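You operate a simulated robot arm through the tools that you are given. There is no shell and no other tool.

You run a simulated robot arm. Do the job below in one go: nothing can be reset, and whatever is moved stays where it is left.

TASK
Shim the pedestal's gap to zero on the gauge.
Fine: free the pedestal lever first and lock it again after; each shim is fully in or fully out.

Only the result counts: the job must be done as asked and must still hold three seconds after the hand-in. Knocking over, shifting, dropping, spilling or breaking anything else fails it.

THE ROBOT
A 7-joint arm with a four-finger gripper, fixed in place. Base frame: the origin is on the floor under the middle of its stand, x ahead of it, y to its left, z up; the work surface is at about z = 0.765. Units: m, rad, N and s.
It reaches about 1.223 m from its shoulder. Its first joint turns from -1.204 to 3.002 rad. Payload 3.67 kg.
The tool frame sits at the grasp point between the pads (the TCP): z along the fingers, y along the line on which they close. The tips reach 0.028 m beyond it. The gripper opens to 0.112 m; its body begins 0.073 m behind the TCP.
Orientation is that of the tool frame in the base frame, as a unit quaternion [w, x, y, z]. With the fingers straight down and closing along the base's y, the tool's x points along the base's -x, its y along +y and its z along -z.

THE INTERFACE
- The arm moves only by the tool play_rows. Its argument "steps" is one flat list of numbers, 7 for each row, row after row: the shift along the base's x, y, z in m, then the turn, a rotation vector about the base's x, y, z in rad, then the finger opening in m, from 0 to 0.112. In form: [tx, ty, tz, wx, wy, wz, fingers, tx, ty, tz, wx, wy, wz, fingers, ...]. A call has 1 to 20 rows; each row shifts and turns the commanded pose from where the row before left it. Rows are played at 5 a second. More than 0.05 m and 0.15 rad between two rows, or a gripper value outside its range, and nothing of the call is played. A pose out of reach is approached as far as the arm can. The call stops where the force on the tool passes 40 N (or 10 N more than at its start, if that is more) or the arm is blocked; 0.2 s more then pass. The fingers move at their own pace (about 0.1025 m/s each) and stop on an object; they squeeze with about 22 N. The grip force told is the motor's: it shows also when the fingers shut on nothing. Time passes only in rows, and 0.2 s behind the last, so rows that do not move let the fingers close. The reply holds the time, the measured pose of the TCP, the force on the tool along the base axes, the opening and the grip force, in the units named above and with some noise, with the torque about the TCP (base axes, N m) and any sound that the robot's microphone picked up.
- Cameras (640 x 400 px; columns grow to the right, rows downward): "scene" is fixed at [0.2211, -0.6517, 1.4802]; the picture's right is [0.33, -0.94, 0.00], its down [-0.61, -0.22, -0.76] and it looks along [0.72, 0.26, -0.65] (base axes); focal length 318 px, centre (320, 200). "wrist" rides on the gripper at [0.06, -0.018, -0.104] in the tool frame; the picture's right is [0.29, 0.96, 0.00], its down [-0.80, 0.24, -0.55] and it looks along [-0.53, 0.16, 0.83] (tool axes); focal length 234 px, centre (320, 200). There is no depth. A picture from a camera that has moved, and an enlarged one, comes with that camera's place and axes in the base frame and with its lens.
- get_image(camera): a new picture of that camera. It takes no simulated time.
- lift_body(by): slides the trunk up (or, below 0, down) by that many m; the arm rides with it, the base frame stays. It gives what a move gives, with no picture.
- close_up(camera, box): a new picture of the part [left, top, right, bottom] of that camera's present view, enlarged. It takes no simulated time.
- job_done(): hands the job in; it is judged then, once.

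Nothing tells you positions but the pictures and the camera data. Unless the task says otherwise, let go and move clear before handing in.

The tools are called after "Request:" by a JSON object that holds its "fn" and its "kwargs". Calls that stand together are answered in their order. play_rows: Moves the arm, as the interface text tells. Its arguments: {"type":"object","properties":{"steps":{"type":"array","items":{"type":"number"}}},"required":["steps"]} The other tools are called the same way: lift_body (by) moves the trunk up or down; get_image (camera) takes a picture; close_up (camera, box) takes an enlarged picture of a part of a camera's view; job_done () hands the job in.

At the start:

```text
time_s: 0.0
ee_pos: [0.8107, -0.3422, 1.1172]
tool_rot: [0.0, 0.0, 1.0, 0.001]
wrist_force: [-0.3, 0.1, 1.2]
moment: [0.0, 0.01, 0.0]
opening: 0.1122
grip_force: 0.1
trunk travel left (down, up): [-0.525, 0.315]
```

scene: 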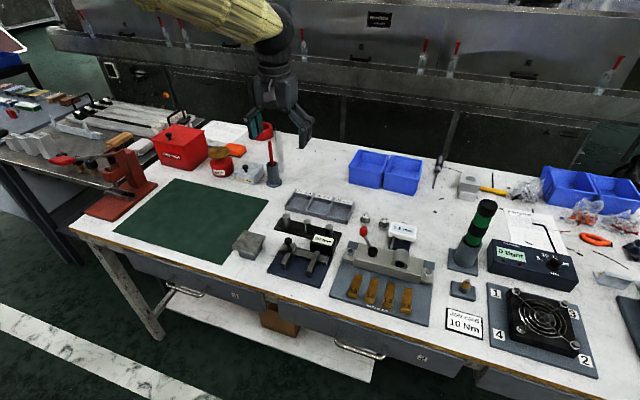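
wrist: 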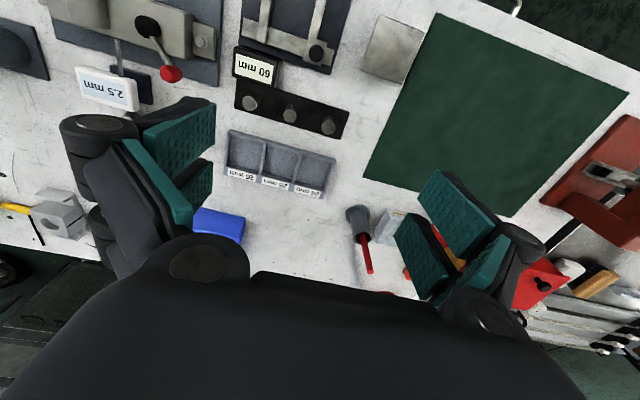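

I see a bench with a pedestal fixture in the middle: red-knobbed lever, a "2.5 mm" gauge and four brass shims. I'll take enlarged pictures before moving anything.

Request:
{"fn": "close_up", "kwargs": {"camera": "scene", "box": [310, 200, 470, 340]}}

Request:
{"fn": "close_up", "kwargs": {"camera": "wrist", "box": [0, 0, 260, 160]}}

Request:
{"fn": "close_up", "kwargs": {"camera": "scene", "box": [340, 210, 440, 275]}}

```text
2.86 times, centred on (390, 270) of scene
camera zoom: at [0.2211, -0.6517, 1.4802], right [0.33, -0.94, 0.0], down [-0.61, -0.22, -0.76], along [0.72, 0.26, -0.65], focal length 908 px, centre (120, 0)
```

zoom: 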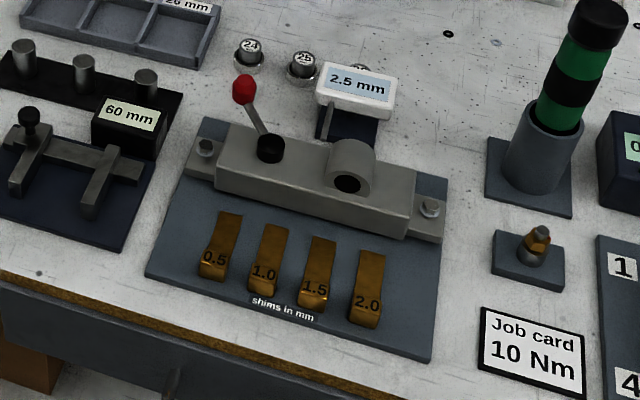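

```text
2.46 times, centred on (130, 80) of wrist
camera zoom: at [0.7507, -0.3595, 1.2236], right [-0.29, 0.96, 0.0], down [0.8, 0.24, 0.55], along [0.53, 0.16, -0.83], focal length 576 px, centre (788, 495)
```

zoom: 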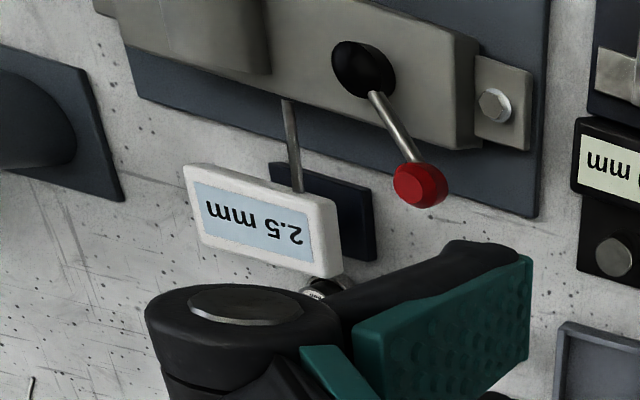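

```text
6.15 times, centred on (390, 242) of scene
camera zoom: at [0.2211, -0.6517, 1.4802], right [0.33, -0.94, 0.0], down [-0.61, -0.22, -0.76], along [0.72, 0.26, -0.65], focal length 1955 px, centre (-111, -62)
```

zoom: 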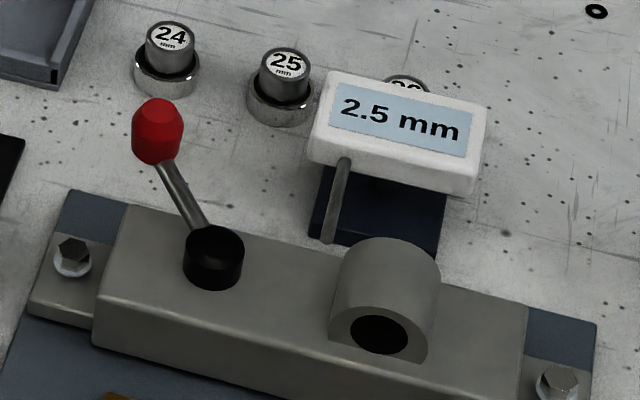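

All four shims seem to lie in front of the pedestal, pointing along x, at y ≈ -0.574, -0.616, -0.659 and -0.701. The lever hub is near (0.80, -0.595, 0.82) and its knob near (0.847, -0.556, 0.843). I'll move the wrist camera over the fixture for a better look.

Request:
{"fn": "play_rows", "kwargs": {"steps": [-0.022, -0.038, 0, 0, 0, 0, 0.112, -0.022, -0.038, 0, 0, 0, 0, 0.112, -0.022, -0.038, 0, 0, 0, 0, 0.112, -0.022, -0.038, 0, 0, 0, 0, 0.112, -0.022, -0.038, 0, 0, 0, 0, 0.112, -0.022, -0.038, 0, 0, 0, 0, 0.112, -0.022, -0.038, 0, 0, 0, 0, 0.112, -0.022, -0.038, 0, 0, 0, 0, 0.112, -0.022, -0.038, 0, 0, 0, 0, 0.112]}}

Request:
{"fn": "get_image", "kwargs": {"camera": "wrist"}}

Request:
{"fn": "get_image", "kwargs": {"camera": "scene"}}

```text
time_s: 2.0
ee_pos: [0.6142, -0.686, 1.1165]
tool_rot: [0.0, 0.0, 1.0, 0.001]
wrist_force: [-0.3, 0.0, -0.7]
moment: [0.0, 0.0, 0.01]
opening: 0.112
grip_force: 0.0
trunk travel left (down, up): [-0.525, 0.315]
```

```text
taken
camera wrist: at [0.5529, -0.7029, 1.2223], right [-0.29, 0.96, 0.0], down [0.8, 0.24, 0.55], along [0.53, 0.16, -0.83], focal length 234 px, centre (320, 200)
```

wrist: 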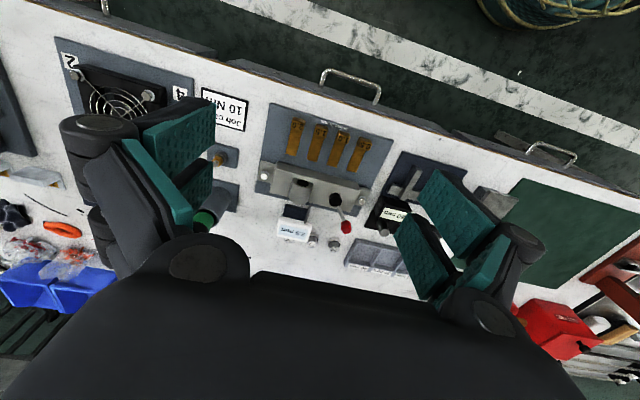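

```text
taken
```

scene: 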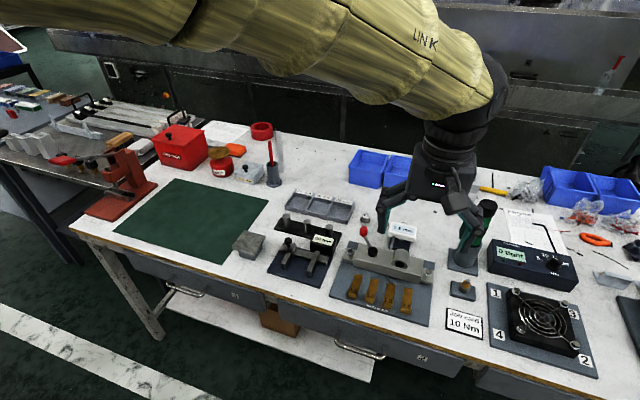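

The fixture now sits between the fingers in the wrist view. I'll enlarge it to study the lever and the shims.

Request:
{"fn": "close_up", "kwargs": {"camera": "wrist", "box": [250, 95, 410, 260]}}

Request:
{"fn": "close_up", "kwargs": {"camera": "wrist", "box": [255, 100, 335, 150]}}

Request:
{"fn": "close_up", "kwargs": {"camera": "scene", "box": [330, 255, 430, 320]}}

Request:
{"fn": "close_up", "kwargs": {"camera": "wrist", "box": [285, 165, 365, 250]}}

```text
2.42 times, centred on (330, 178) of wrist
camera zoom: at [0.5529, -0.7029, 1.2223], right [-0.29, 0.96, 0.0], down [0.8, 0.24, 0.55], along [0.53, 0.16, -0.83], focal length 568 px, centre (296, 254)
```

zoom: 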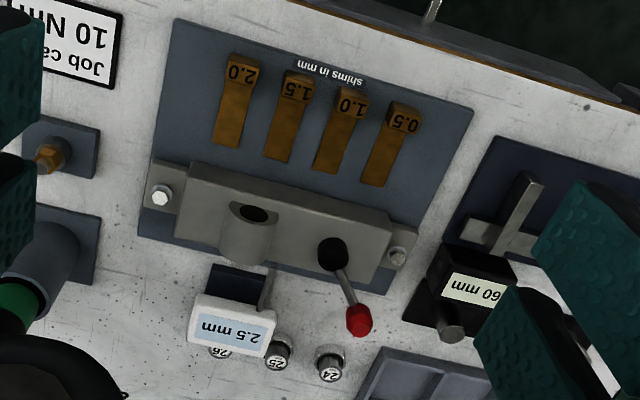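

```text
8.00 times, centred on (295, 125) of wrist
camera zoom: at [0.5529, -0.7029, 1.2223], right [-0.29, 0.96, 0.0], down [0.8, 0.24, 0.55], along [0.53, 0.16, -0.83], focal length 1873 px, centre (520, 800)
```

zoom: 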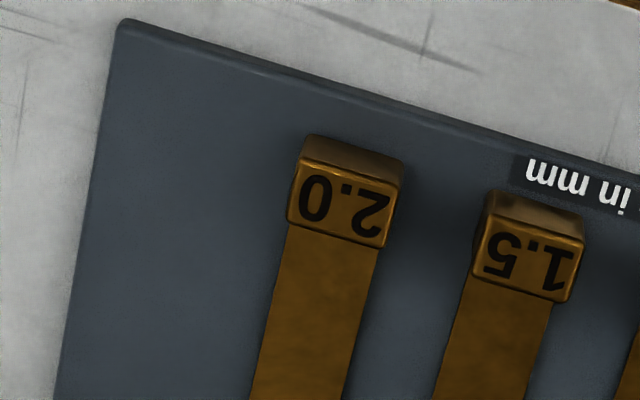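

```text
6.15 times, centred on (380, 288) of scene
camera zoom: at [0.2211, -0.6517, 1.4802], right [0.33, -0.94, 0.0], down [-0.61, -0.22, -0.76], along [0.72, 0.26, -0.65], focal length 1955 px, centre (-49, -338)
```

zoom: 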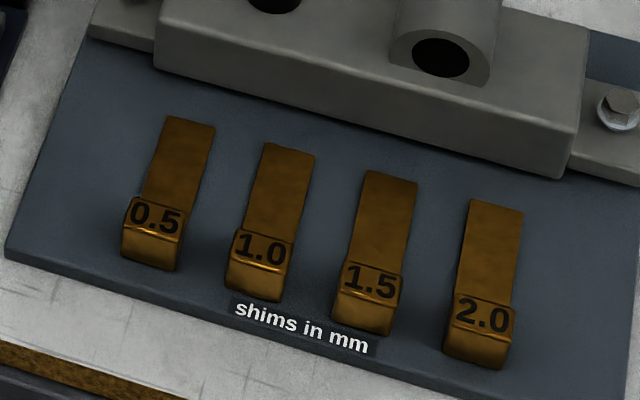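

```text
4.71 times, centred on (325, 208) of wrist
camera zoom: at [0.5529, -0.7029, 1.2223], right [-0.29, 0.96, 0.0], down [0.8, 0.24, 0.55], along [0.53, 0.16, -0.83], focal length 1102 px, centre (296, 165)
```

zoom: 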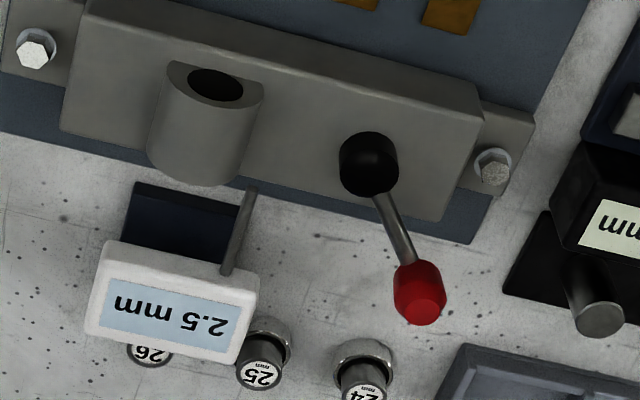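

All four shims are out, each with a raised tab at its front end. The lever is a rod with a red knob, swinging about what looks like a vertical hub. I'll close the fingers so I can see their outline, and go lower for a closer look at the lever.

Request:
{"fn": "play_rows", "kwargs": {"steps": [0.012, 0.006, -0.03, 0, 0, 0, 0.0, 0.012, 0.006, -0.03, 0, 0, 0, 0.0, 0.012, 0.006, -0.03, 0, 0, 0, 0.0, 0.012, 0.006, -0.03, 0, 0, 0, 0.0, 0, 0, 0, 0, 0, 0, 0.0]}}

Request:
{"fn": "get_image", "kwargs": {"camera": "wrist"}}

Request:
{"fn": "close_up", "kwargs": {"camera": "wrist", "box": [270, 180, 400, 270]}}

Request:
{"fn": "get_image", "kwargs": {"camera": "scene"}}

```text
time_s: 3.2
ee_pos: [0.6624, -0.6599, 0.9986]
tool_rot: [0.0, 0.0, 1.0, -0.001]
wrist_force: [-0.5, -1.1, 0.2]
moment: [-0.02, 0.01, -0.03]
opening: 0.0
grip_force: 22.1
trunk travel left (down, up): [-0.525, 0.315]
```

```text
taken
camera wrist: at [0.6014, -0.6757, 1.1034], right [-0.29, 0.96, 0.0], down [0.8, 0.24, 0.55], along [0.53, 0.16, -0.83], focal length 234 px, centre (320, 200)
```

wrist: 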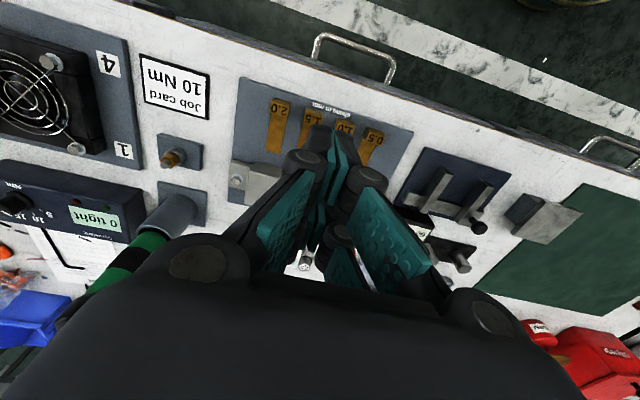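

```text
4.44 times, centred on (335, 225) of wrist
camera zoom: at [0.6014, -0.6757, 1.1034], right [-0.29, 0.96, 0.0], down [0.8, 0.24, 0.55], along [0.53, 0.16, -0.83], focal length 1041 px, centre (253, 89)
```

zoom: 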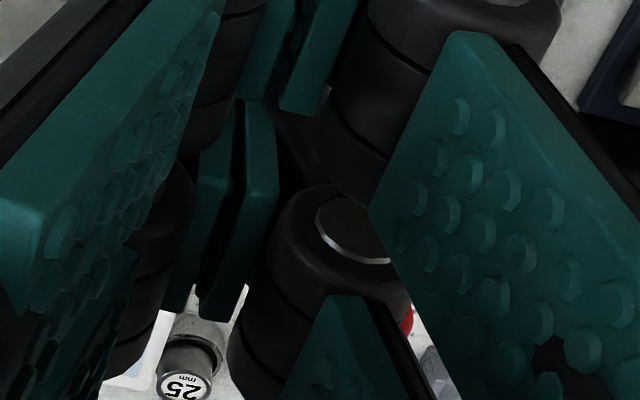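

```text
taken
```

scene: 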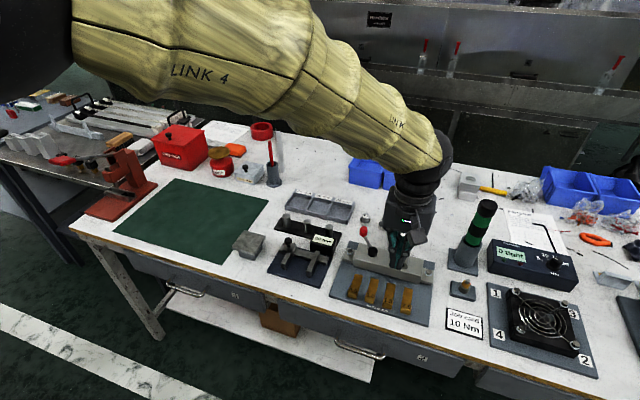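

With the fingers closed, the gripper hides the lever from the wrist camera. I'll check the gripper's outline from the scene camera.

Request:
{"fn": "close_up", "kwargs": {"camera": "scene", "box": [340, 170, 480, 290]}}

Request:
{"fn": "close_up", "kwargs": {"camera": "wrist", "box": [220, 80, 460, 300]}}

```text
3.33 times, centred on (410, 230) of scene
camera zoom: at [0.2211, -0.6517, 1.4802], right [0.33, -0.94, 0.0], down [-0.61, -0.22, -0.76], along [0.72, 0.26, -0.65], focal length 1059 px, centre (20, 100)
```

zoom: 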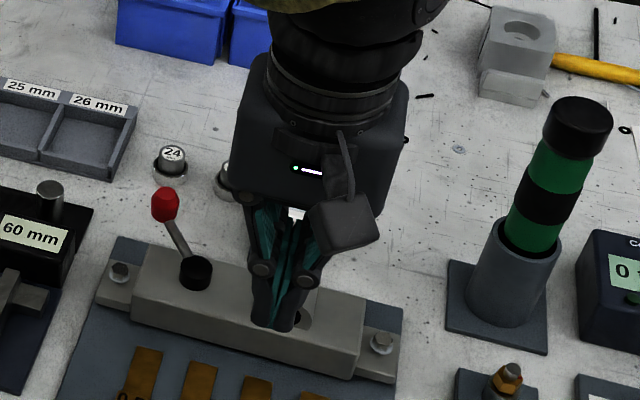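

```text
1.82 times, centred on (340, 190) of wrist
camera zoom: at [0.6014, -0.6757, 1.1034], right [-0.29, 0.96, 0.0], down [0.8, 0.24, 0.55], along [0.53, 0.16, -0.83], focal length 426 px, centre (284, 218)
```

zoom: 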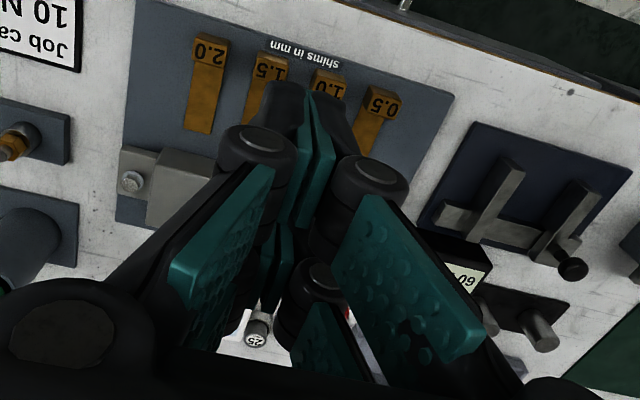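

The closed tips are narrow, about ±1 cm in y, so they'll do for pushing shims later. For the lever I'll straddle the knob with slightly open fingers, yawed to match the lever's direction. First I'll hover above it and check alignment.

Request:
{"fn": "play_rows", "kwargs": {"steps": [0.0305, 0.0172, 0.0, 0, 0, 0.11, 0.06, 0.0305, 0.0172, 0.0, 0, 0, 0.11, 0.06, 0.0305, 0.0172, -0.01, 0, 0, 0.11, 0.06, 0.0305, 0.0172, -0.01, 0, 0, 0.11, 0.06, 0.0305, 0.0172, -0.01, 0, 0, 0.11, 0.06, 0.0305, 0.0172, -0.01, 0, 0, 0.11, 0.06]}}

Request:
{"fn": "get_image", "kwargs": {"camera": "wrist"}}

Request:
{"fn": "close_up", "kwargs": {"camera": "scene", "box": [320, 170, 460, 290]}}

```text
time_s: 4.6
ee_pos: [0.8436, -0.5542, 0.9579]
tool_rot: [-0.001, -0.324, 0.946, 0.001]
wrist_force: [0.9, 0.7, -0.3]
moment: [-0.04, 0.03, 0.01]
opening: 0.06
grip_force: 0.1
trunk travel left (down, up): [-0.525, 0.315]
```

```text
taken
camera wrist: at [0.8068, -0.606, 1.0624], right [-0.81, 0.58, 0.0], down [0.48, 0.68, 0.55], along [0.32, 0.45, -0.83], focal length 234 px, centre (320, 200)
```

wrist: 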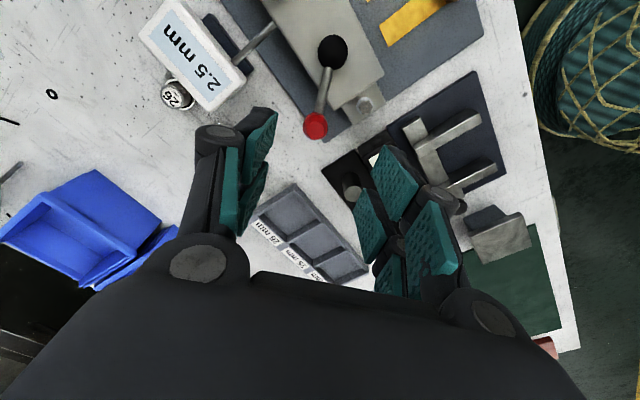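

```text
3.33 times, centred on (390, 230) of scene
camera zoom: at [0.2211, -0.6517, 1.4802], right [0.33, -0.94, 0.0], down [-0.61, -0.22, -0.76], along [0.72, 0.26, -0.65], focal length 1059 px, centre (87, 100)
```

zoom: 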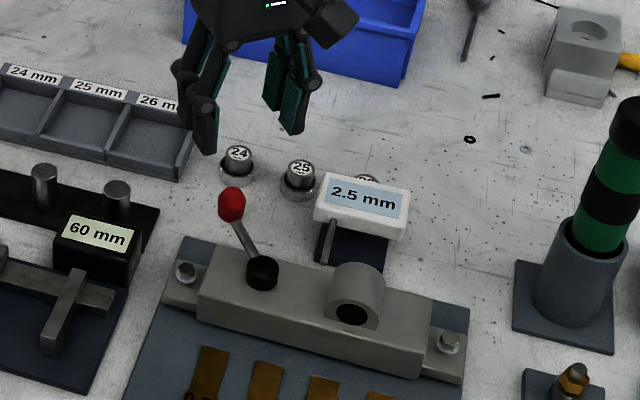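

From this third view the knob is at about (0.8465, -0.5565, 0.841) and the hub at (0.801, -0.596), so the lever radius is about 0.06. I'll lower the open fingers around the knob.

Request:
{"fn": "play_rows", "kwargs": {"steps": [0.003, -0.0023, -0.026, 0, 0, 0.0, 0.06, 0, 0, -0.026, 0, 0, 0.0, 0.06, 0, 0, -0.026, 0, 0, 0.0, 0.06, 0, 0, -0.024, 0, 0, 0.0, 0.06]}}

Request:
{"fn": "get_image", "kwargs": {"camera": "wrist"}}

Request:
{"fn": "close_up", "kwargs": {"camera": "scene", "box": [320, 170, 460, 290]}}

```text
time_s: 5.6
ee_pos: [0.8463, -0.5604, 0.854]
tool_rot: [-0.001, -0.324, 0.946, 0.001]
wrist_force: [-0.7, 0.4, 1.0]
moment: [0.02, 0.01, 0.0]
opening: 0.06
grip_force: 0.0
trunk travel left (down, up): [-0.525, 0.315]
```

```text
taken
camera wrist: at [0.8102, -0.6111, 0.9595], right [-0.81, 0.58, 0.0], down [0.48, 0.68, 0.55], along [0.32, 0.45, -0.83], focal length 234 px, centre (320, 200)
```

wrist: 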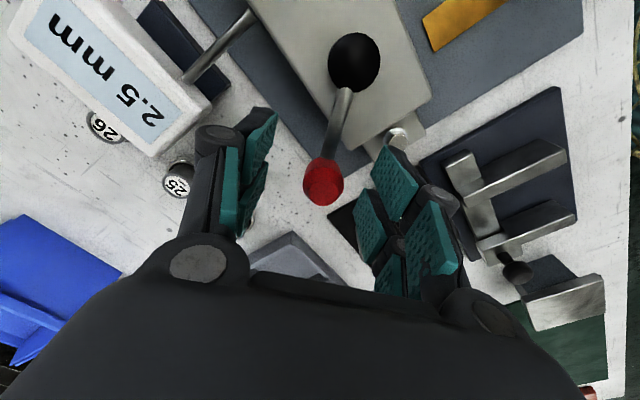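

```text
3.33 times, centred on (390, 230) of scene
camera zoom: at [0.2211, -0.6517, 1.4802], right [0.33, -0.94, 0.0], down [-0.61, -0.22, -0.76], along [0.72, 0.26, -0.65], focal length 1059 px, centre (87, 100)
```

zoom: 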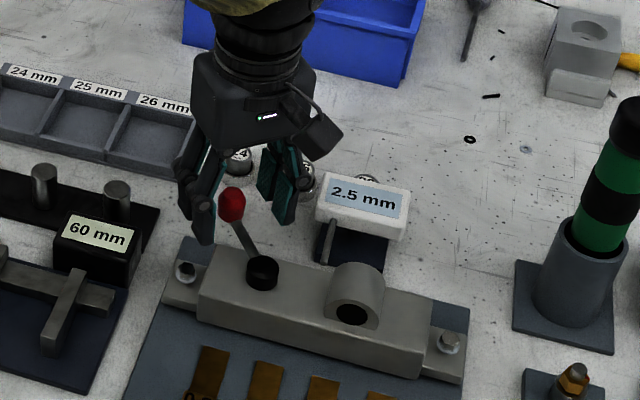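

The knob is centred between the pads. I'll narrow the gap and try a small counter-clockwise arc, which is the direction away from the gauge, while watching the force.

Request:
{"fn": "play_rows", "kwargs": {"steps": [0, 0, 0, 0, 0, 0, 0.036, 0, 0, 0, 0, 0, 0, 0.036, -0.00376, 0.00432, 0, 0, 0, 0.1, 0.036, -0.00425, 0.00399, 0, 0, 0, 0.1, 0.036]}}

Request:
{"fn": "close_up", "kwargs": {"camera": "scene", "box": [320, 170, 460, 290]}}

Request:
{"fn": "get_image", "kwargs": {"camera": "wrist"}}

```text
time_s: 6.6
ee_pos: [0.8391, -0.5527, 0.8556]
tool_rot: [0.0, -0.416, 0.909, 0.001]
wrist_force: [5.3, -5.9, -1.0]
moment: [-0.01, -0.05, -0.05]
opening: 0.0398
grip_force: 3.8
trunk travel left (down, up): [-0.525, 0.315]
```

```text
3.33 times, centred on (390, 230) of scene
camera zoom: at [0.2211, -0.6517, 1.4802], right [0.33, -0.94, 0.0], down [-0.61, -0.22, -0.76], along [0.72, 0.26, -0.65], focal length 1059 px, centre (87, 100)
```

zoom: 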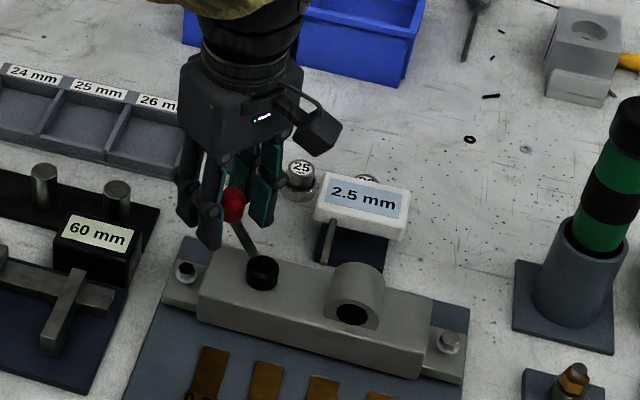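

```text
taken
camera wrist: at [0.8128, -0.6096, 0.9608], right [-0.91, 0.41, 0.0], down [0.34, 0.76, 0.55], along [0.23, 0.51, -0.83], focal length 234 px, centre (320, 200)
```

wrist: 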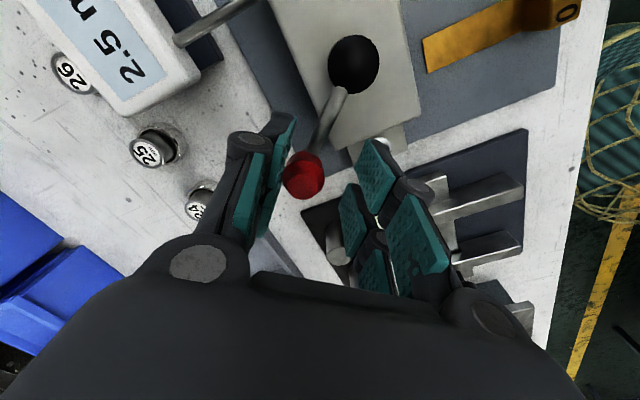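

Counter-clockwise the knob resists with about 8 N and hasn't visibly moved. I'll back off and test the clockwise direction just as gently.

Request:
{"fn": "play_rows", "kwargs": {"steps": [0.00425, -0.00399, 0, 0, 0, -0.1, 0.036, 0.00376, -0.00432, 0, 0, 0, -0.1, 0.036, 0.00331, -0.00467, 0, 0, 0, -0.1, 0.036, 0.00288, -0.00507, 0, 0, 0, -0.1, 0.036]}}

Request:
{"fn": "close_up", "kwargs": {"camera": "scene", "box": [320, 170, 460, 290]}}

Request:
{"fn": "get_image", "kwargs": {"camera": "wrist"}}

```text
time_s: 7.6
ee_pos: [0.8539, -0.5697, 0.8554]
tool_rot: [0.0, -0.227, 0.974, 0.002]
wrist_force: [0.5, 1.4, -0.4]
moment: [0.02, -0.02, -0.01]
opening: 0.0367
grip_force: 1.2
trunk travel left (down, up): [-0.525, 0.315]
```

```text
3.33 times, centred on (390, 230) of scene
camera zoom: at [0.2211, -0.6517, 1.4802], right [0.33, -0.94, 0.0], down [-0.61, -0.22, -0.76], along [0.72, 0.26, -0.65], focal length 1059 px, centre (87, 100)
```

zoom: 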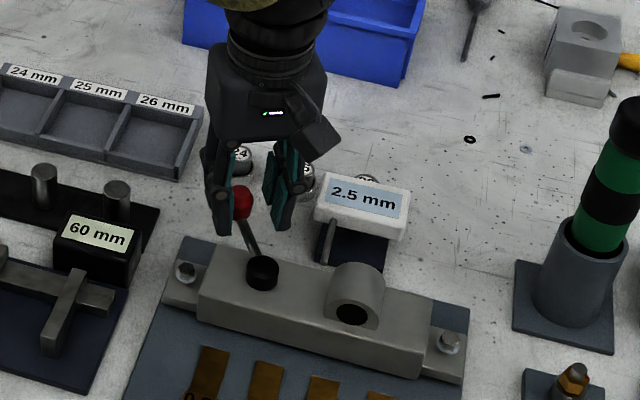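

```text
taken
camera wrist: at [0.8073, -0.611, 0.9608], right [-0.68, 0.73, 0.0], down [0.61, 0.57, 0.55], along [0.4, 0.38, -0.83], focal length 234 px, centre (320, 200)
```

wrist: 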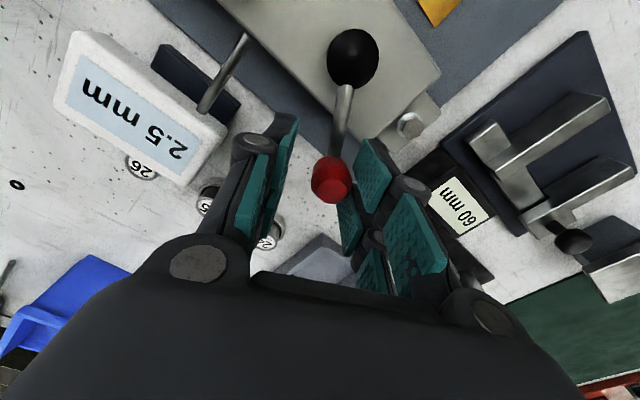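

The knob moved clockwise under very little force, so clockwise is the free direction. I'll carry on along the arc and raise the tips slightly so they stay above the gauge's rod.

Request:
{"fn": "play_rows", "kwargs": {"steps": [0.00232, -0.00524, 0.002, 0, 0, -0.1, 0.036, 0.00178, -0.00544, 0.002, 0, 0, -0.1, 0.036, 0.00125, -0.0057, 0.002, 0, 0, -0.1, 0.036]}}

Request:
{"fn": "close_up", "kwargs": {"camera": "scene", "box": [320, 170, 460, 290]}}

Request:
{"fn": "get_image", "kwargs": {"camera": "wrist"}}

```text
time_s: 8.4
ee_pos: [0.8595, -0.5857, 0.8627]
tool_rot: [0.0, -0.078, 0.997, -0.001]
wrist_force: [1.1, -0.4, -0.1]
moment: [-0.04, 0.03, -0.01]
opening: 0.0368
grip_force: 0.8
trunk travel left (down, up): [-0.525, 0.315]
```

```text
3.33 times, centred on (390, 230) of scene
camera zoom: at [0.2211, -0.6517, 1.4802], right [0.33, -0.94, 0.0], down [-0.61, -0.22, -0.76], along [0.72, 0.26, -0.65], focal length 1059 px, centre (87, 100)
```

zoom: 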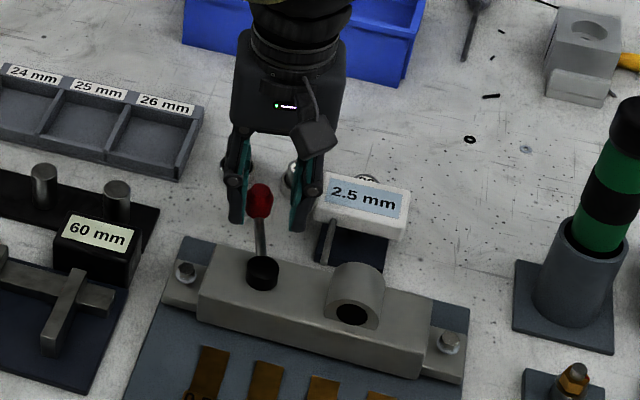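

```text
taken
camera wrist: at [0.8026, -0.6116, 0.9669], right [-0.43, 0.9, 0.0], down [0.75, 0.36, 0.55], along [0.5, 0.24, -0.83], focal length 234 px, centre (320, 200)
```

wrist: 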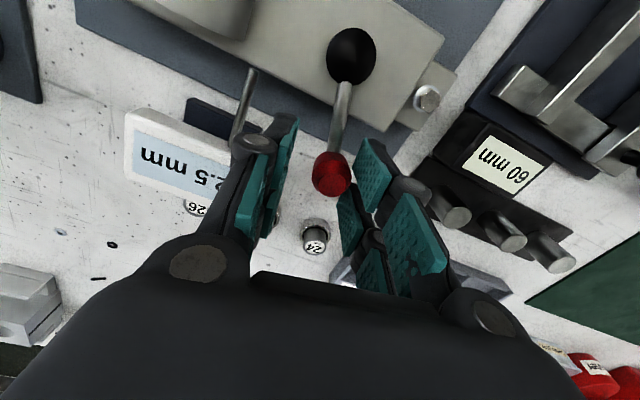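

The lever is now at about 16°, and the leading finger is getting close to the gauge. I'll lift out, close the fingers and push from the +y side with the narrow tips instead.

Request:
{"fn": "play_rows", "kwargs": {"steps": [0, 0, 0.03, 0, 0, 0, 0.036, 0, 0, 0.03, 0, 0, 0, 0.036, -0.0045, 0.018, 0.0, 0, 0, 0, 0.0, -0.0045, 0.018, 0.0, 0, 0, 0, 0.0, 0, 0, -0.022, 0, 0, 0, 0.0, 0, 0, -0.022, 0, 0, 0, 0.0, 0, 0, -0.02, 0, 0, 0, 0.0]}}

Request:
{"fn": "close_up", "kwargs": {"camera": "scene", "box": [320, 170, 460, 290]}}

Request:
{"fn": "get_image", "kwargs": {"camera": "wrist"}}

```text
time_s: 10.0
ee_pos: [0.8498, -0.5505, 0.8575]
tool_rot: [0.0, -0.079, 0.997, 0.001]
wrist_force: [-0.1, -0.5, 0.2]
moment: [0.03, 0.05, 0.03]
opening: 0.0002
grip_force: 22.0
trunk travel left (down, up): [-0.525, 0.315]
```

```text
3.33 times, centred on (390, 230) of scene
camera zoom: at [0.2211, -0.6517, 1.4802], right [0.33, -0.94, 0.0], down [-0.61, -0.22, -0.76], along [0.72, 0.26, -0.65], focal length 1059 px, centre (87, 100)
```

zoom: 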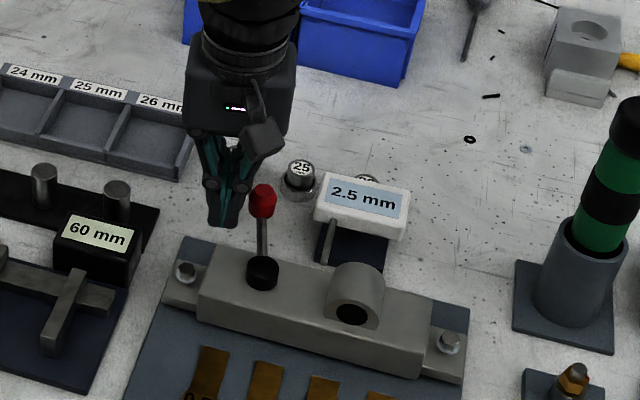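

```text
taken
camera wrist: at [0.7932, -0.5769, 0.9625], right [-0.44, 0.9, 0.0], down [0.75, 0.36, 0.55], along [0.5, 0.24, -0.83], focal length 234 px, centre (320, 200)
```

wrist: 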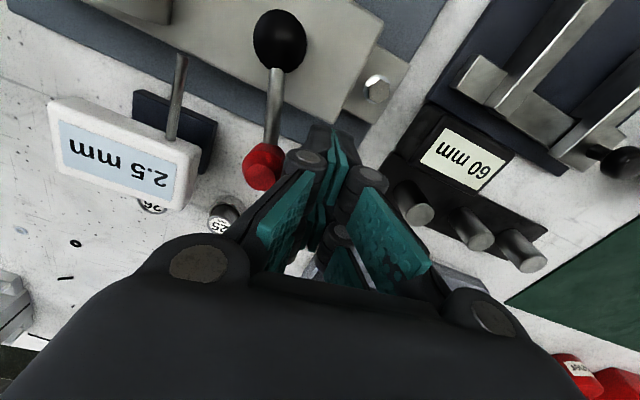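

The closed tips are beside the knob on its +y side. I'll push it clockwise along the arc in small steps and check the gauge and the forces.

Request:
{"fn": "play_rows", "kwargs": {"steps": [0.0013, -0.0073, 0, 0, 0, -0.05, 0.0, 0.0011, -0.0068, 0, 0, 0, -0.05, 0.0, 0.0001, -0.0066, 0, 0, 0, -0.05, 0.0, 0.0004, -0.0059, 0, 0, 0, -0.05, 0.0]}}

Request:
{"fn": "close_up", "kwargs": {"camera": "scene", "box": [320, 170, 460, 290]}}

Request:
{"fn": "get_image", "kwargs": {"camera": "wrist"}}

```text
time_s: 11.0
ee_pos: [0.8527, -0.5755, 0.8573]
tool_rot: [0.0, 0.021, 1.0, 0.001]
wrist_force: [1.0, 1.5, 0.1]
moment: [0.02, 0.02, 0.03]
opening: 0.0001
grip_force: 22.0
trunk travel left (down, up): [-0.525, 0.315]
```

```text
3.33 times, centred on (390, 230) of scene
camera zoom: at [0.2211, -0.6517, 1.4802], right [0.33, -0.94, 0.0], down [-0.61, -0.22, -0.76], along [0.72, 0.26, -0.65], focal length 1059 px, centre (87, 100)
```

zoom: 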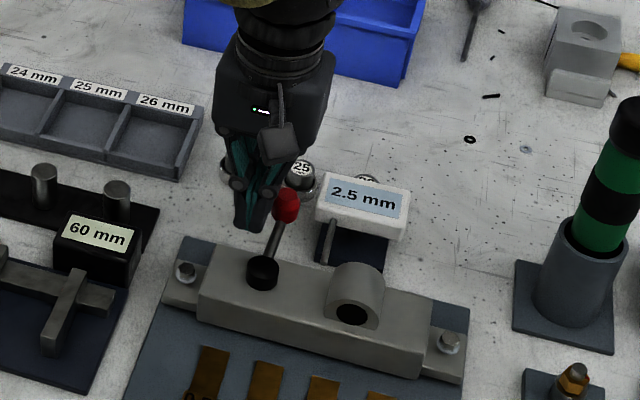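

```text
taken
camera wrist: at [0.7917, -0.5904, 0.9634], right [-0.25, 0.97, 0.0], down [0.81, 0.21, 0.55], along [0.54, 0.14, -0.83], focal length 234 px, centre (320, 200)
```

wrist: 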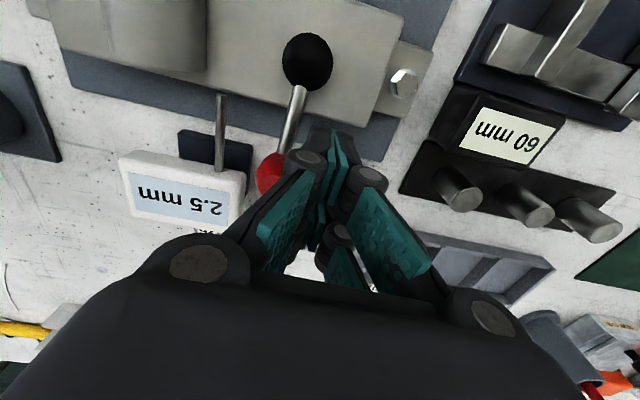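

The lever has reached about -2° with very low resistance, and the gauge still reads 2.5 mm. I'll keep going in small steps.

Request:
{"fn": "play_rows", "kwargs": {"steps": [-0.0003, -0.0058, 0, 0, 0, -0.06, 0.0, -0.001, -0.0055, 0, 0, 0, -0.06, 0.0, -0.0015, -0.0051, 0, 0, 0, -0.06, 0.0]}}

Request:
{"fn": "close_up", "kwargs": {"camera": "scene", "box": [320, 170, 460, 290]}}

Request:
{"fn": "get_image", "kwargs": {"camera": "wrist"}}

```text
time_s: 11.8
ee_pos: [0.849, -0.5947, 0.8569]
tool_rot: [0.0, 0.111, 0.994, 0.0]
wrist_force: [0.4, 0.9, 0.8]
moment: [0.01, -0.02, 0.02]
opening: 0.0002
grip_force: 22.4
trunk travel left (down, up): [-0.525, 0.315]
```

```text
3.33 times, centred on (390, 230) of scene
camera zoom: at [0.2211, -0.6517, 1.4802], right [0.33, -0.94, 0.0], down [-0.61, -0.22, -0.76], along [0.72, 0.26, -0.65], focal length 1059 px, centre (87, 100)
```

zoom: 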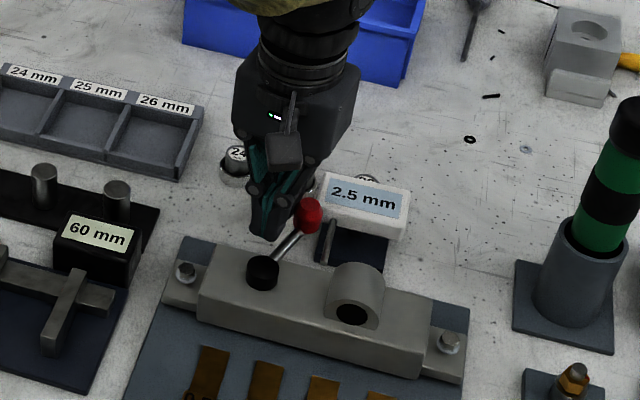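

```text
taken
camera wrist: at [0.7864, -0.597, 0.9628], right [-0.07, 1.0, 0.0], down [0.83, 0.06, 0.55], along [0.55, 0.04, -0.83], focal length 234 px, centre (320, 200)
```

wrist: 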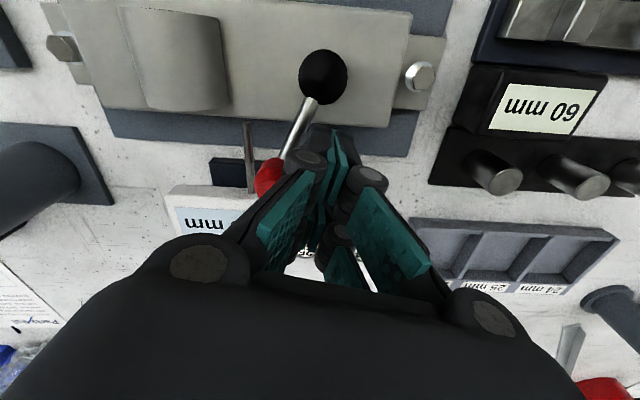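

The lever is at about -21° and still moving freely, with the gauge rod ahead of it. I'll continue with smaller steps and stop at any resistance.

Request:
{"fn": "play_rows", "kwargs": {"steps": [-0.001, -0.0035, 0, 0, 0, -0.05, 0.0, -0.001, -0.0035, 0, 0, 0, -0.05, 0.0]}}

Request:
{"fn": "close_up", "kwargs": {"camera": "scene", "box": [340, 200, 440, 280]}}

Request:
{"fn": "get_image", "kwargs": {"camera": "wrist"}}

```text
time_s: 12.4
ee_pos: [0.8488, -0.5976, 0.8581]
tool_rot: [-0.001, 0.16, 0.987, 0.0]
wrist_force: [1.6, 4.7, -1.3]
moment: [0.07, -0.01, 0.05]
opening: 0.0002
grip_force: 21.8
trunk travel left (down, up): [-0.525, 0.315]
```

```text
5.00 times, centred on (390, 240) of scene
camera zoom: at [0.2211, -0.6517, 1.4802], right [0.33, -0.94, 0.0], down [-0.61, -0.22, -0.76], along [0.72, 0.26, -0.65], focal length 1589 px, centre (-30, 0)
```

zoom: 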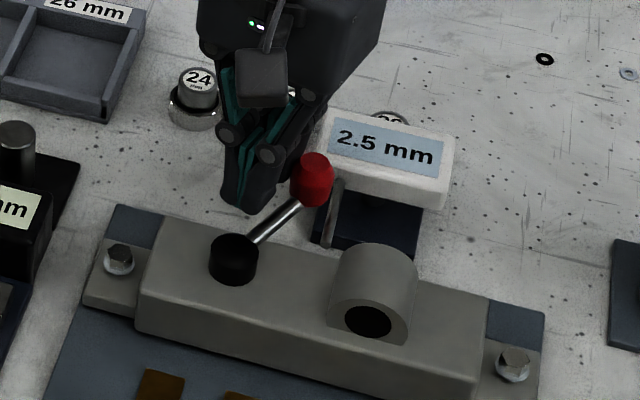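

```text
taken
camera wrist: at [0.7854, -0.5961, 0.9629], right [0.03, 1.0, 0.0], down [0.83, -0.02, 0.55], along [0.55, -0.01, -0.83], focal length 234 px, centre (320, 200)
```

wrist: 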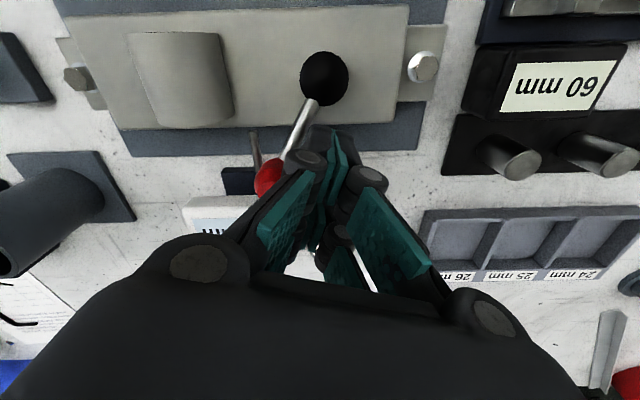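

The lever came up against resistance at about -28°, after roughly 70° of travel, and looks to be at its freed end. I'll back off, lift clear and move to the front of the shims.

Request:
{"fn": "play_rows", "kwargs": {"steps": [0.001, 0.008, 0, 0, 0, 0, 0.0, 0, 0, 0.03, 0, 0, 0, 0.0, 0, 0, 0.035, 0, 0, 0, 0.0, 0, 0, 0.035, 0, 0, 0, 0.0, -0.0375, 0.003, 0, 0, 0, 0.053, 0.0, -0.0375, 0.003, 0, 0, 0, 0.053, 0.0, -0.0375, 0.003, 0, 0, 0, 0.053, 0.0, -0.0375, 0.003, 0, 0, 0, 0.053, 0.0, -0.0375, 0.003, 0, 0, 0, 0.053, 0.0, -0.0375, 0.003, 0, 0, 0, 0.053, 0.0]}}

Request:
{"fn": "get_image", "kwargs": {"camera": "wrist"}}

Request:
{"fn": "close_up", "kwargs": {"camera": "scene", "box": [320, 190, 460, 320]}}

```text
time_s: 14.6
ee_pos: [0.6223, -0.5723, 0.9586]
tool_rot: [0.0, 0.001, 1.0, 0.0]
wrist_force: [0.3, 0.0, 0.4]
moment: [-0.02, -0.03, 0.0]
opening: 0.0
grip_force: 22.1
trunk travel left (down, up): [-0.525, 0.315]
```

```text
taken
camera wrist: at [0.5614, -0.5899, 1.063], right [-0.29, 0.96, 0.0], down [0.8, 0.24, 0.55], along [0.53, 0.16, -0.83], focal length 234 px, centre (320, 200)
```

wrist: 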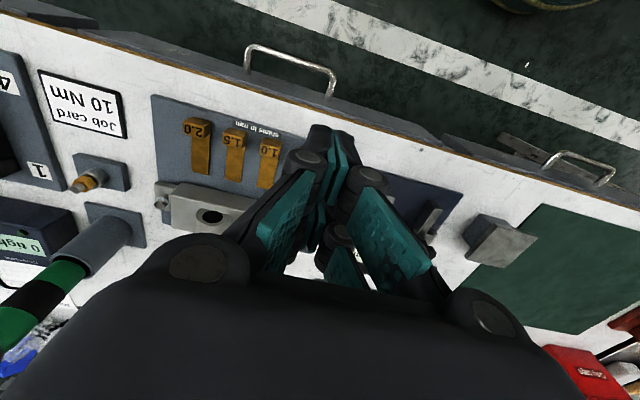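

```text
3.08 times, centred on (390, 255) of scene
camera zoom: at [0.2211, -0.6517, 1.4802], right [0.33, -0.94, 0.0], down [-0.61, -0.22, -0.76], along [0.72, 0.26, -0.65], focal length 978 px, centre (105, 31)
```

zoom: 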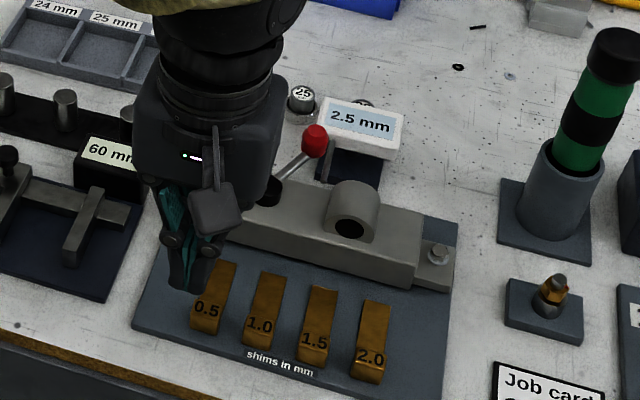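

The lever stayed where I left it. The 0.5 tab is centred at about (0.682, -0.575), with its top near z 0.80. I'll lower the closed tips in front of it.

Request:
{"fn": "play_rows", "kwargs": {"steps": [0, -0.0027, -0.029, 0, 0, 0, 0.0, 0, 0, -0.029, 0, 0, 0, 0.0, 0, 0, -0.029, 0, 0, 0, 0.0, 0, 0, -0.029, 0, 0, 0, 0.0, 0, 0, -0.026, 0, 0, 0, 0.0]}}

Request:
{"fn": "close_up", "kwargs": {"camera": "scene", "box": [310, 210, 450, 330]}}

Request:
{"fn": "get_image", "kwargs": {"camera": "wrist"}}

```text
time_s: 15.8
ee_pos: [0.624, -0.5763, 0.8128]
tool_rot: [0.0, 0.001, 1.0, 0.0]
wrist_force: [-0.4, 0.3, -0.7]
moment: [0.02, 0.02, 0.0]
opening: 0.0003
grip_force: 21.8
trunk travel left (down, up): [-0.525, 0.315]
```

```text
3.33 times, centred on (380, 270) of scene
camera zoom: at [0.2211, -0.6517, 1.4802], right [0.33, -0.94, 0.0], down [-0.61, -0.22, -0.76], along [0.72, 0.26, -0.65], focal length 1059 px, centre (120, -33)
```

zoom: 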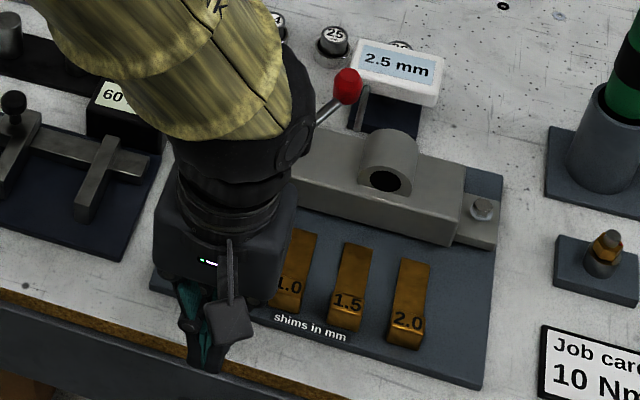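

```text
taken
camera wrist: at [0.5637, -0.5937, 0.9195], right [-0.29, 0.96, 0.0], down [0.8, 0.24, 0.55], along [0.53, 0.16, -0.83], focal length 234 px, centre (320, 200)
```

wrist: 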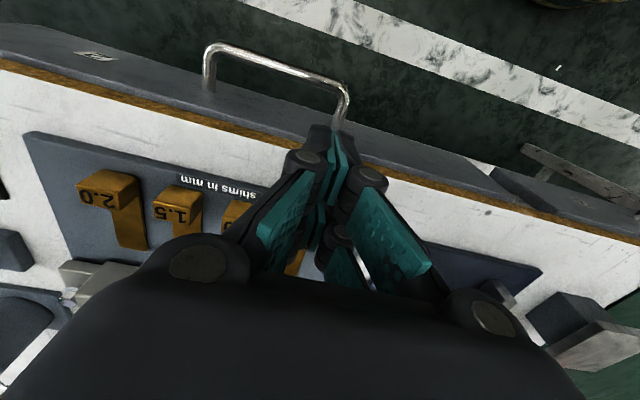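

The tips are in front of the 0.5 tab at working height. I'll push slowly in +x and watch for contact.

Request:
{"fn": "play_rows", "kwargs": {"steps": [0.008, 0, 0, 0, 0, 0, 0.0, 0.008, 0, 0, 0, 0, 0, 0.0, 0.008, 0, 0, 0, 0, 0, 0.0, 0.008, 0, 0, 0, 0, 0, 0.0, 0.008, 0, 0, 0, 0, 0, 0.0]}}

Request:
{"fn": "get_image", "kwargs": {"camera": "wrist"}}

Request:
{"fn": "close_up", "kwargs": {"camera": "scene", "box": [310, 210, 450, 330]}}

```text
time_s: 17.0
ee_pos: [0.6648, -0.5764, 0.816]
tool_rot: [0.0, 0.001, 1.0, -0.001]
wrist_force: [-0.1, -0.1, 0.8]
moment: [-0.01, -0.03, 0.0]
opening: 0.0
grip_force: 22.5
trunk travel left (down, up): [-0.525, 0.315]
```

```text
taken
camera wrist: at [0.6039, -0.5933, 0.9218], right [-0.29, 0.96, 0.0], down [0.8, 0.24, 0.55], along [0.53, 0.16, -0.83], focal length 234 px, centre (320, 200)
```

wrist: 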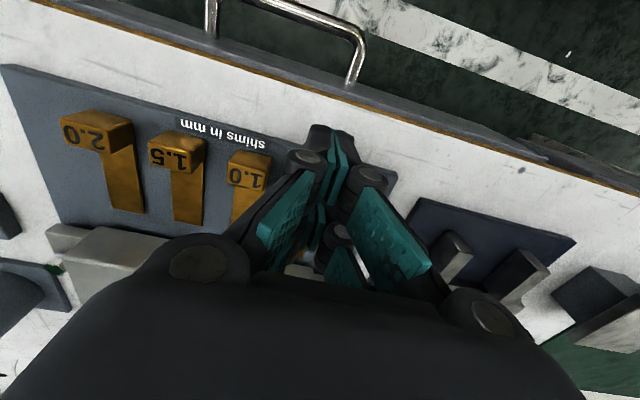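

```text
3.33 times, centred on (380, 270) of scene
camera zoom: at [0.2211, -0.6517, 1.4802], right [0.33, -0.94, 0.0], down [-0.61, -0.22, -0.76], along [0.72, 0.26, -0.65], focal length 1059 px, centre (120, -33)
```

zoom: 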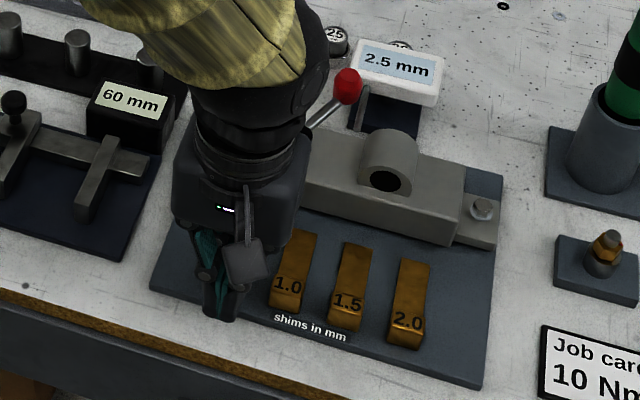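

There's no noticeable force yet at TCP x 0.665, and the 0.5 shim is hidden behind the fingers. I'll zoom in to find out whether contact has been made.

Request:
{"fn": "close_up", "kwargs": {"camera": "wrist", "box": [230, 110, 400, 290]}}

Request:
{"fn": "close_up", "kwargs": {"camera": "scene", "box": [335, 250, 405, 315]}}

```text
2.22 times, centred on (315, 200) of wrist
camera zoom: at [0.6039, -0.5933, 0.9218], right [-0.29, 0.96, 0.0], down [0.8, 0.24, 0.55], along [0.53, 0.16, -0.83], focal length 520 px, centre (331, 200)
```

zoom: 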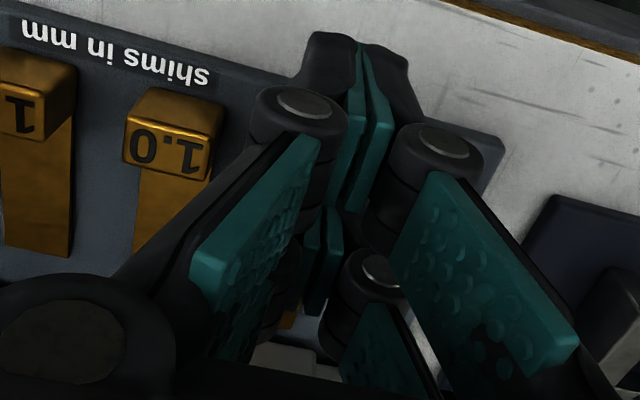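

```text
6.15 times, centred on (370, 282) of scene
camera zoom: at [0.2211, -0.6517, 1.4802], right [0.33, -0.94, 0.0], down [-0.61, -0.22, -0.76], along [0.72, 0.26, -0.65], focal length 1955 px, centre (12, -308)
```

zoom: 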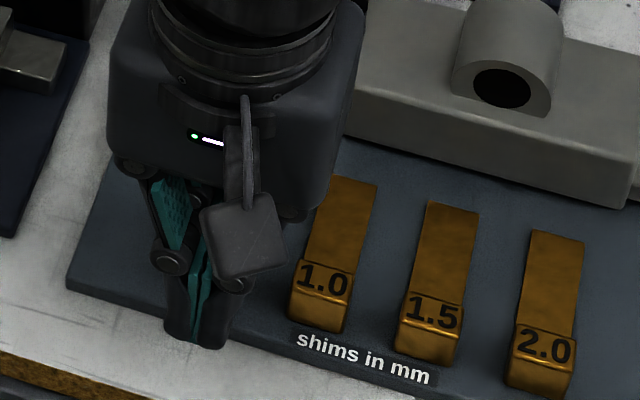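

The front face of the fingers should be at about x 0.684, so it has just reached the tab. I'll keep pushing slowly.

Request:
{"fn": "play_rows", "kwargs": {"steps": [0.008, 0, 0, 0, 0, 0, 0.0, 0.008, 0, 0, 0, 0, 0, 0.0, 0.008, 0, 0, 0, 0, 0, 0.0]}}

Request:
{"fn": "close_up", "kwargs": {"camera": "wrist", "box": [230, 110, 400, 290]}}

Request:
{"fn": "close_up", "kwargs": {"camera": "scene", "box": [310, 210, 450, 330]}}

```text
time_s: 17.8
ee_pos: [0.6876, -0.5757, 0.817]
tool_rot: [0.0, 0.0, 1.0, 0.001]
wrist_force: [-0.3, -0.3, 0.3]
moment: [0.04, 0.02, -0.02]
opening: 0.0
grip_force: 21.8
trunk travel left (down, up): [-0.525, 0.315]
```

```text
2.22 times, centred on (315, 200) of wrist
camera zoom: at [0.6272, -0.593, 0.9215], right [-0.29, 0.96, 0.0], down [0.8, 0.24, 0.55], along [0.53, 0.16, -0.83], focal length 520 px, centre (331, 200)
```

zoom: 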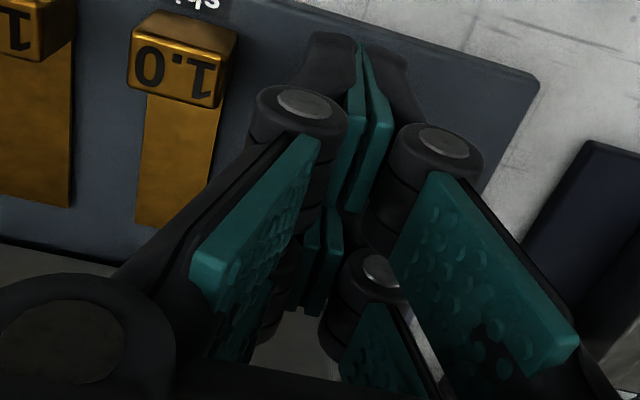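

```text
3.33 times, centred on (380, 270) of scene
camera zoom: at [0.2211, -0.6517, 1.4802], right [0.33, -0.94, 0.0], down [-0.61, -0.22, -0.76], along [0.72, 0.26, -0.65], focal length 1059 px, centre (120, -33)
```

zoom: 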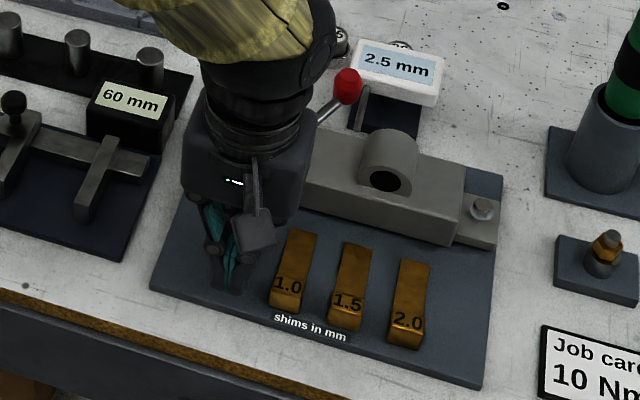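

There's almost no force, so I want to confirm the shim is actually moving. I'll back off and lift to look.

Request:
{"fn": "play_rows", "kwargs": {"steps": [-0.03, 0, 0, 0, 0, 0, 0.0, -0.01, 0, 0.04, 0, 0, 0, 0.0, 0, 0, 0.04, 0, 0, 0, 0.0, -0.02, 0.04, 0.02, 0, 0, 0, 0.0, -0.02, 0.04, 0.02, 0, 0, 0, 0.0]}}

Request:
{"fn": "close_up", "kwargs": {"camera": "scene", "box": [310, 210, 450, 330]}}

Request:
{"fn": "get_image", "kwargs": {"camera": "wrist"}}

```text
time_s: 19.0
ee_pos: [0.6052, -0.4959, 0.9377]
tool_rot: [0.0, 0.001, 1.0, 0.0]
wrist_force: [-0.2, -0.2, -0.2]
moment: [-0.02, -0.03, -0.01]
opening: 0.0003
grip_force: 21.5
trunk travel left (down, up): [-0.525, 0.315]
```

```text
3.33 times, centred on (380, 270) of scene
camera zoom: at [0.2211, -0.6517, 1.4802], right [0.33, -0.94, 0.0], down [-0.61, -0.22, -0.76], along [0.72, 0.26, -0.65], focal length 1059 px, centre (120, -33)
```

zoom: 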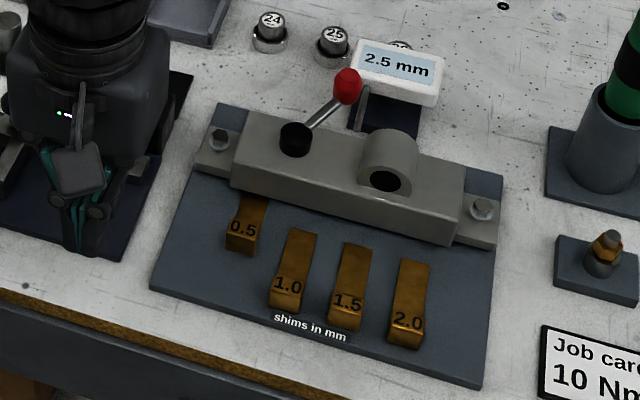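

```text
taken
camera wrist: at [0.5447, -0.5121, 1.0431], right [-0.29, 0.96, 0.0], down [0.8, 0.24, 0.55], along [0.53, 0.16, -0.83], focal length 234 px, centre (320, 200)
```

wrist: 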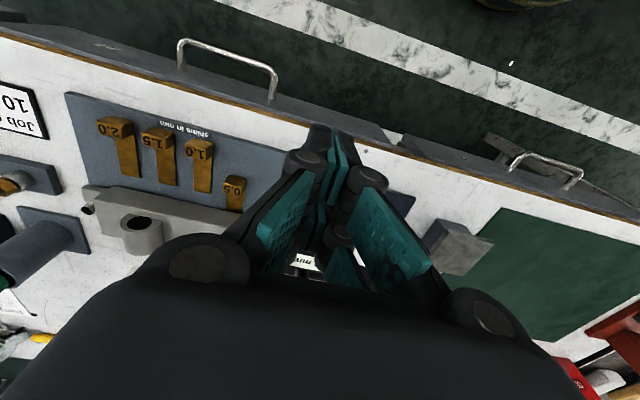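

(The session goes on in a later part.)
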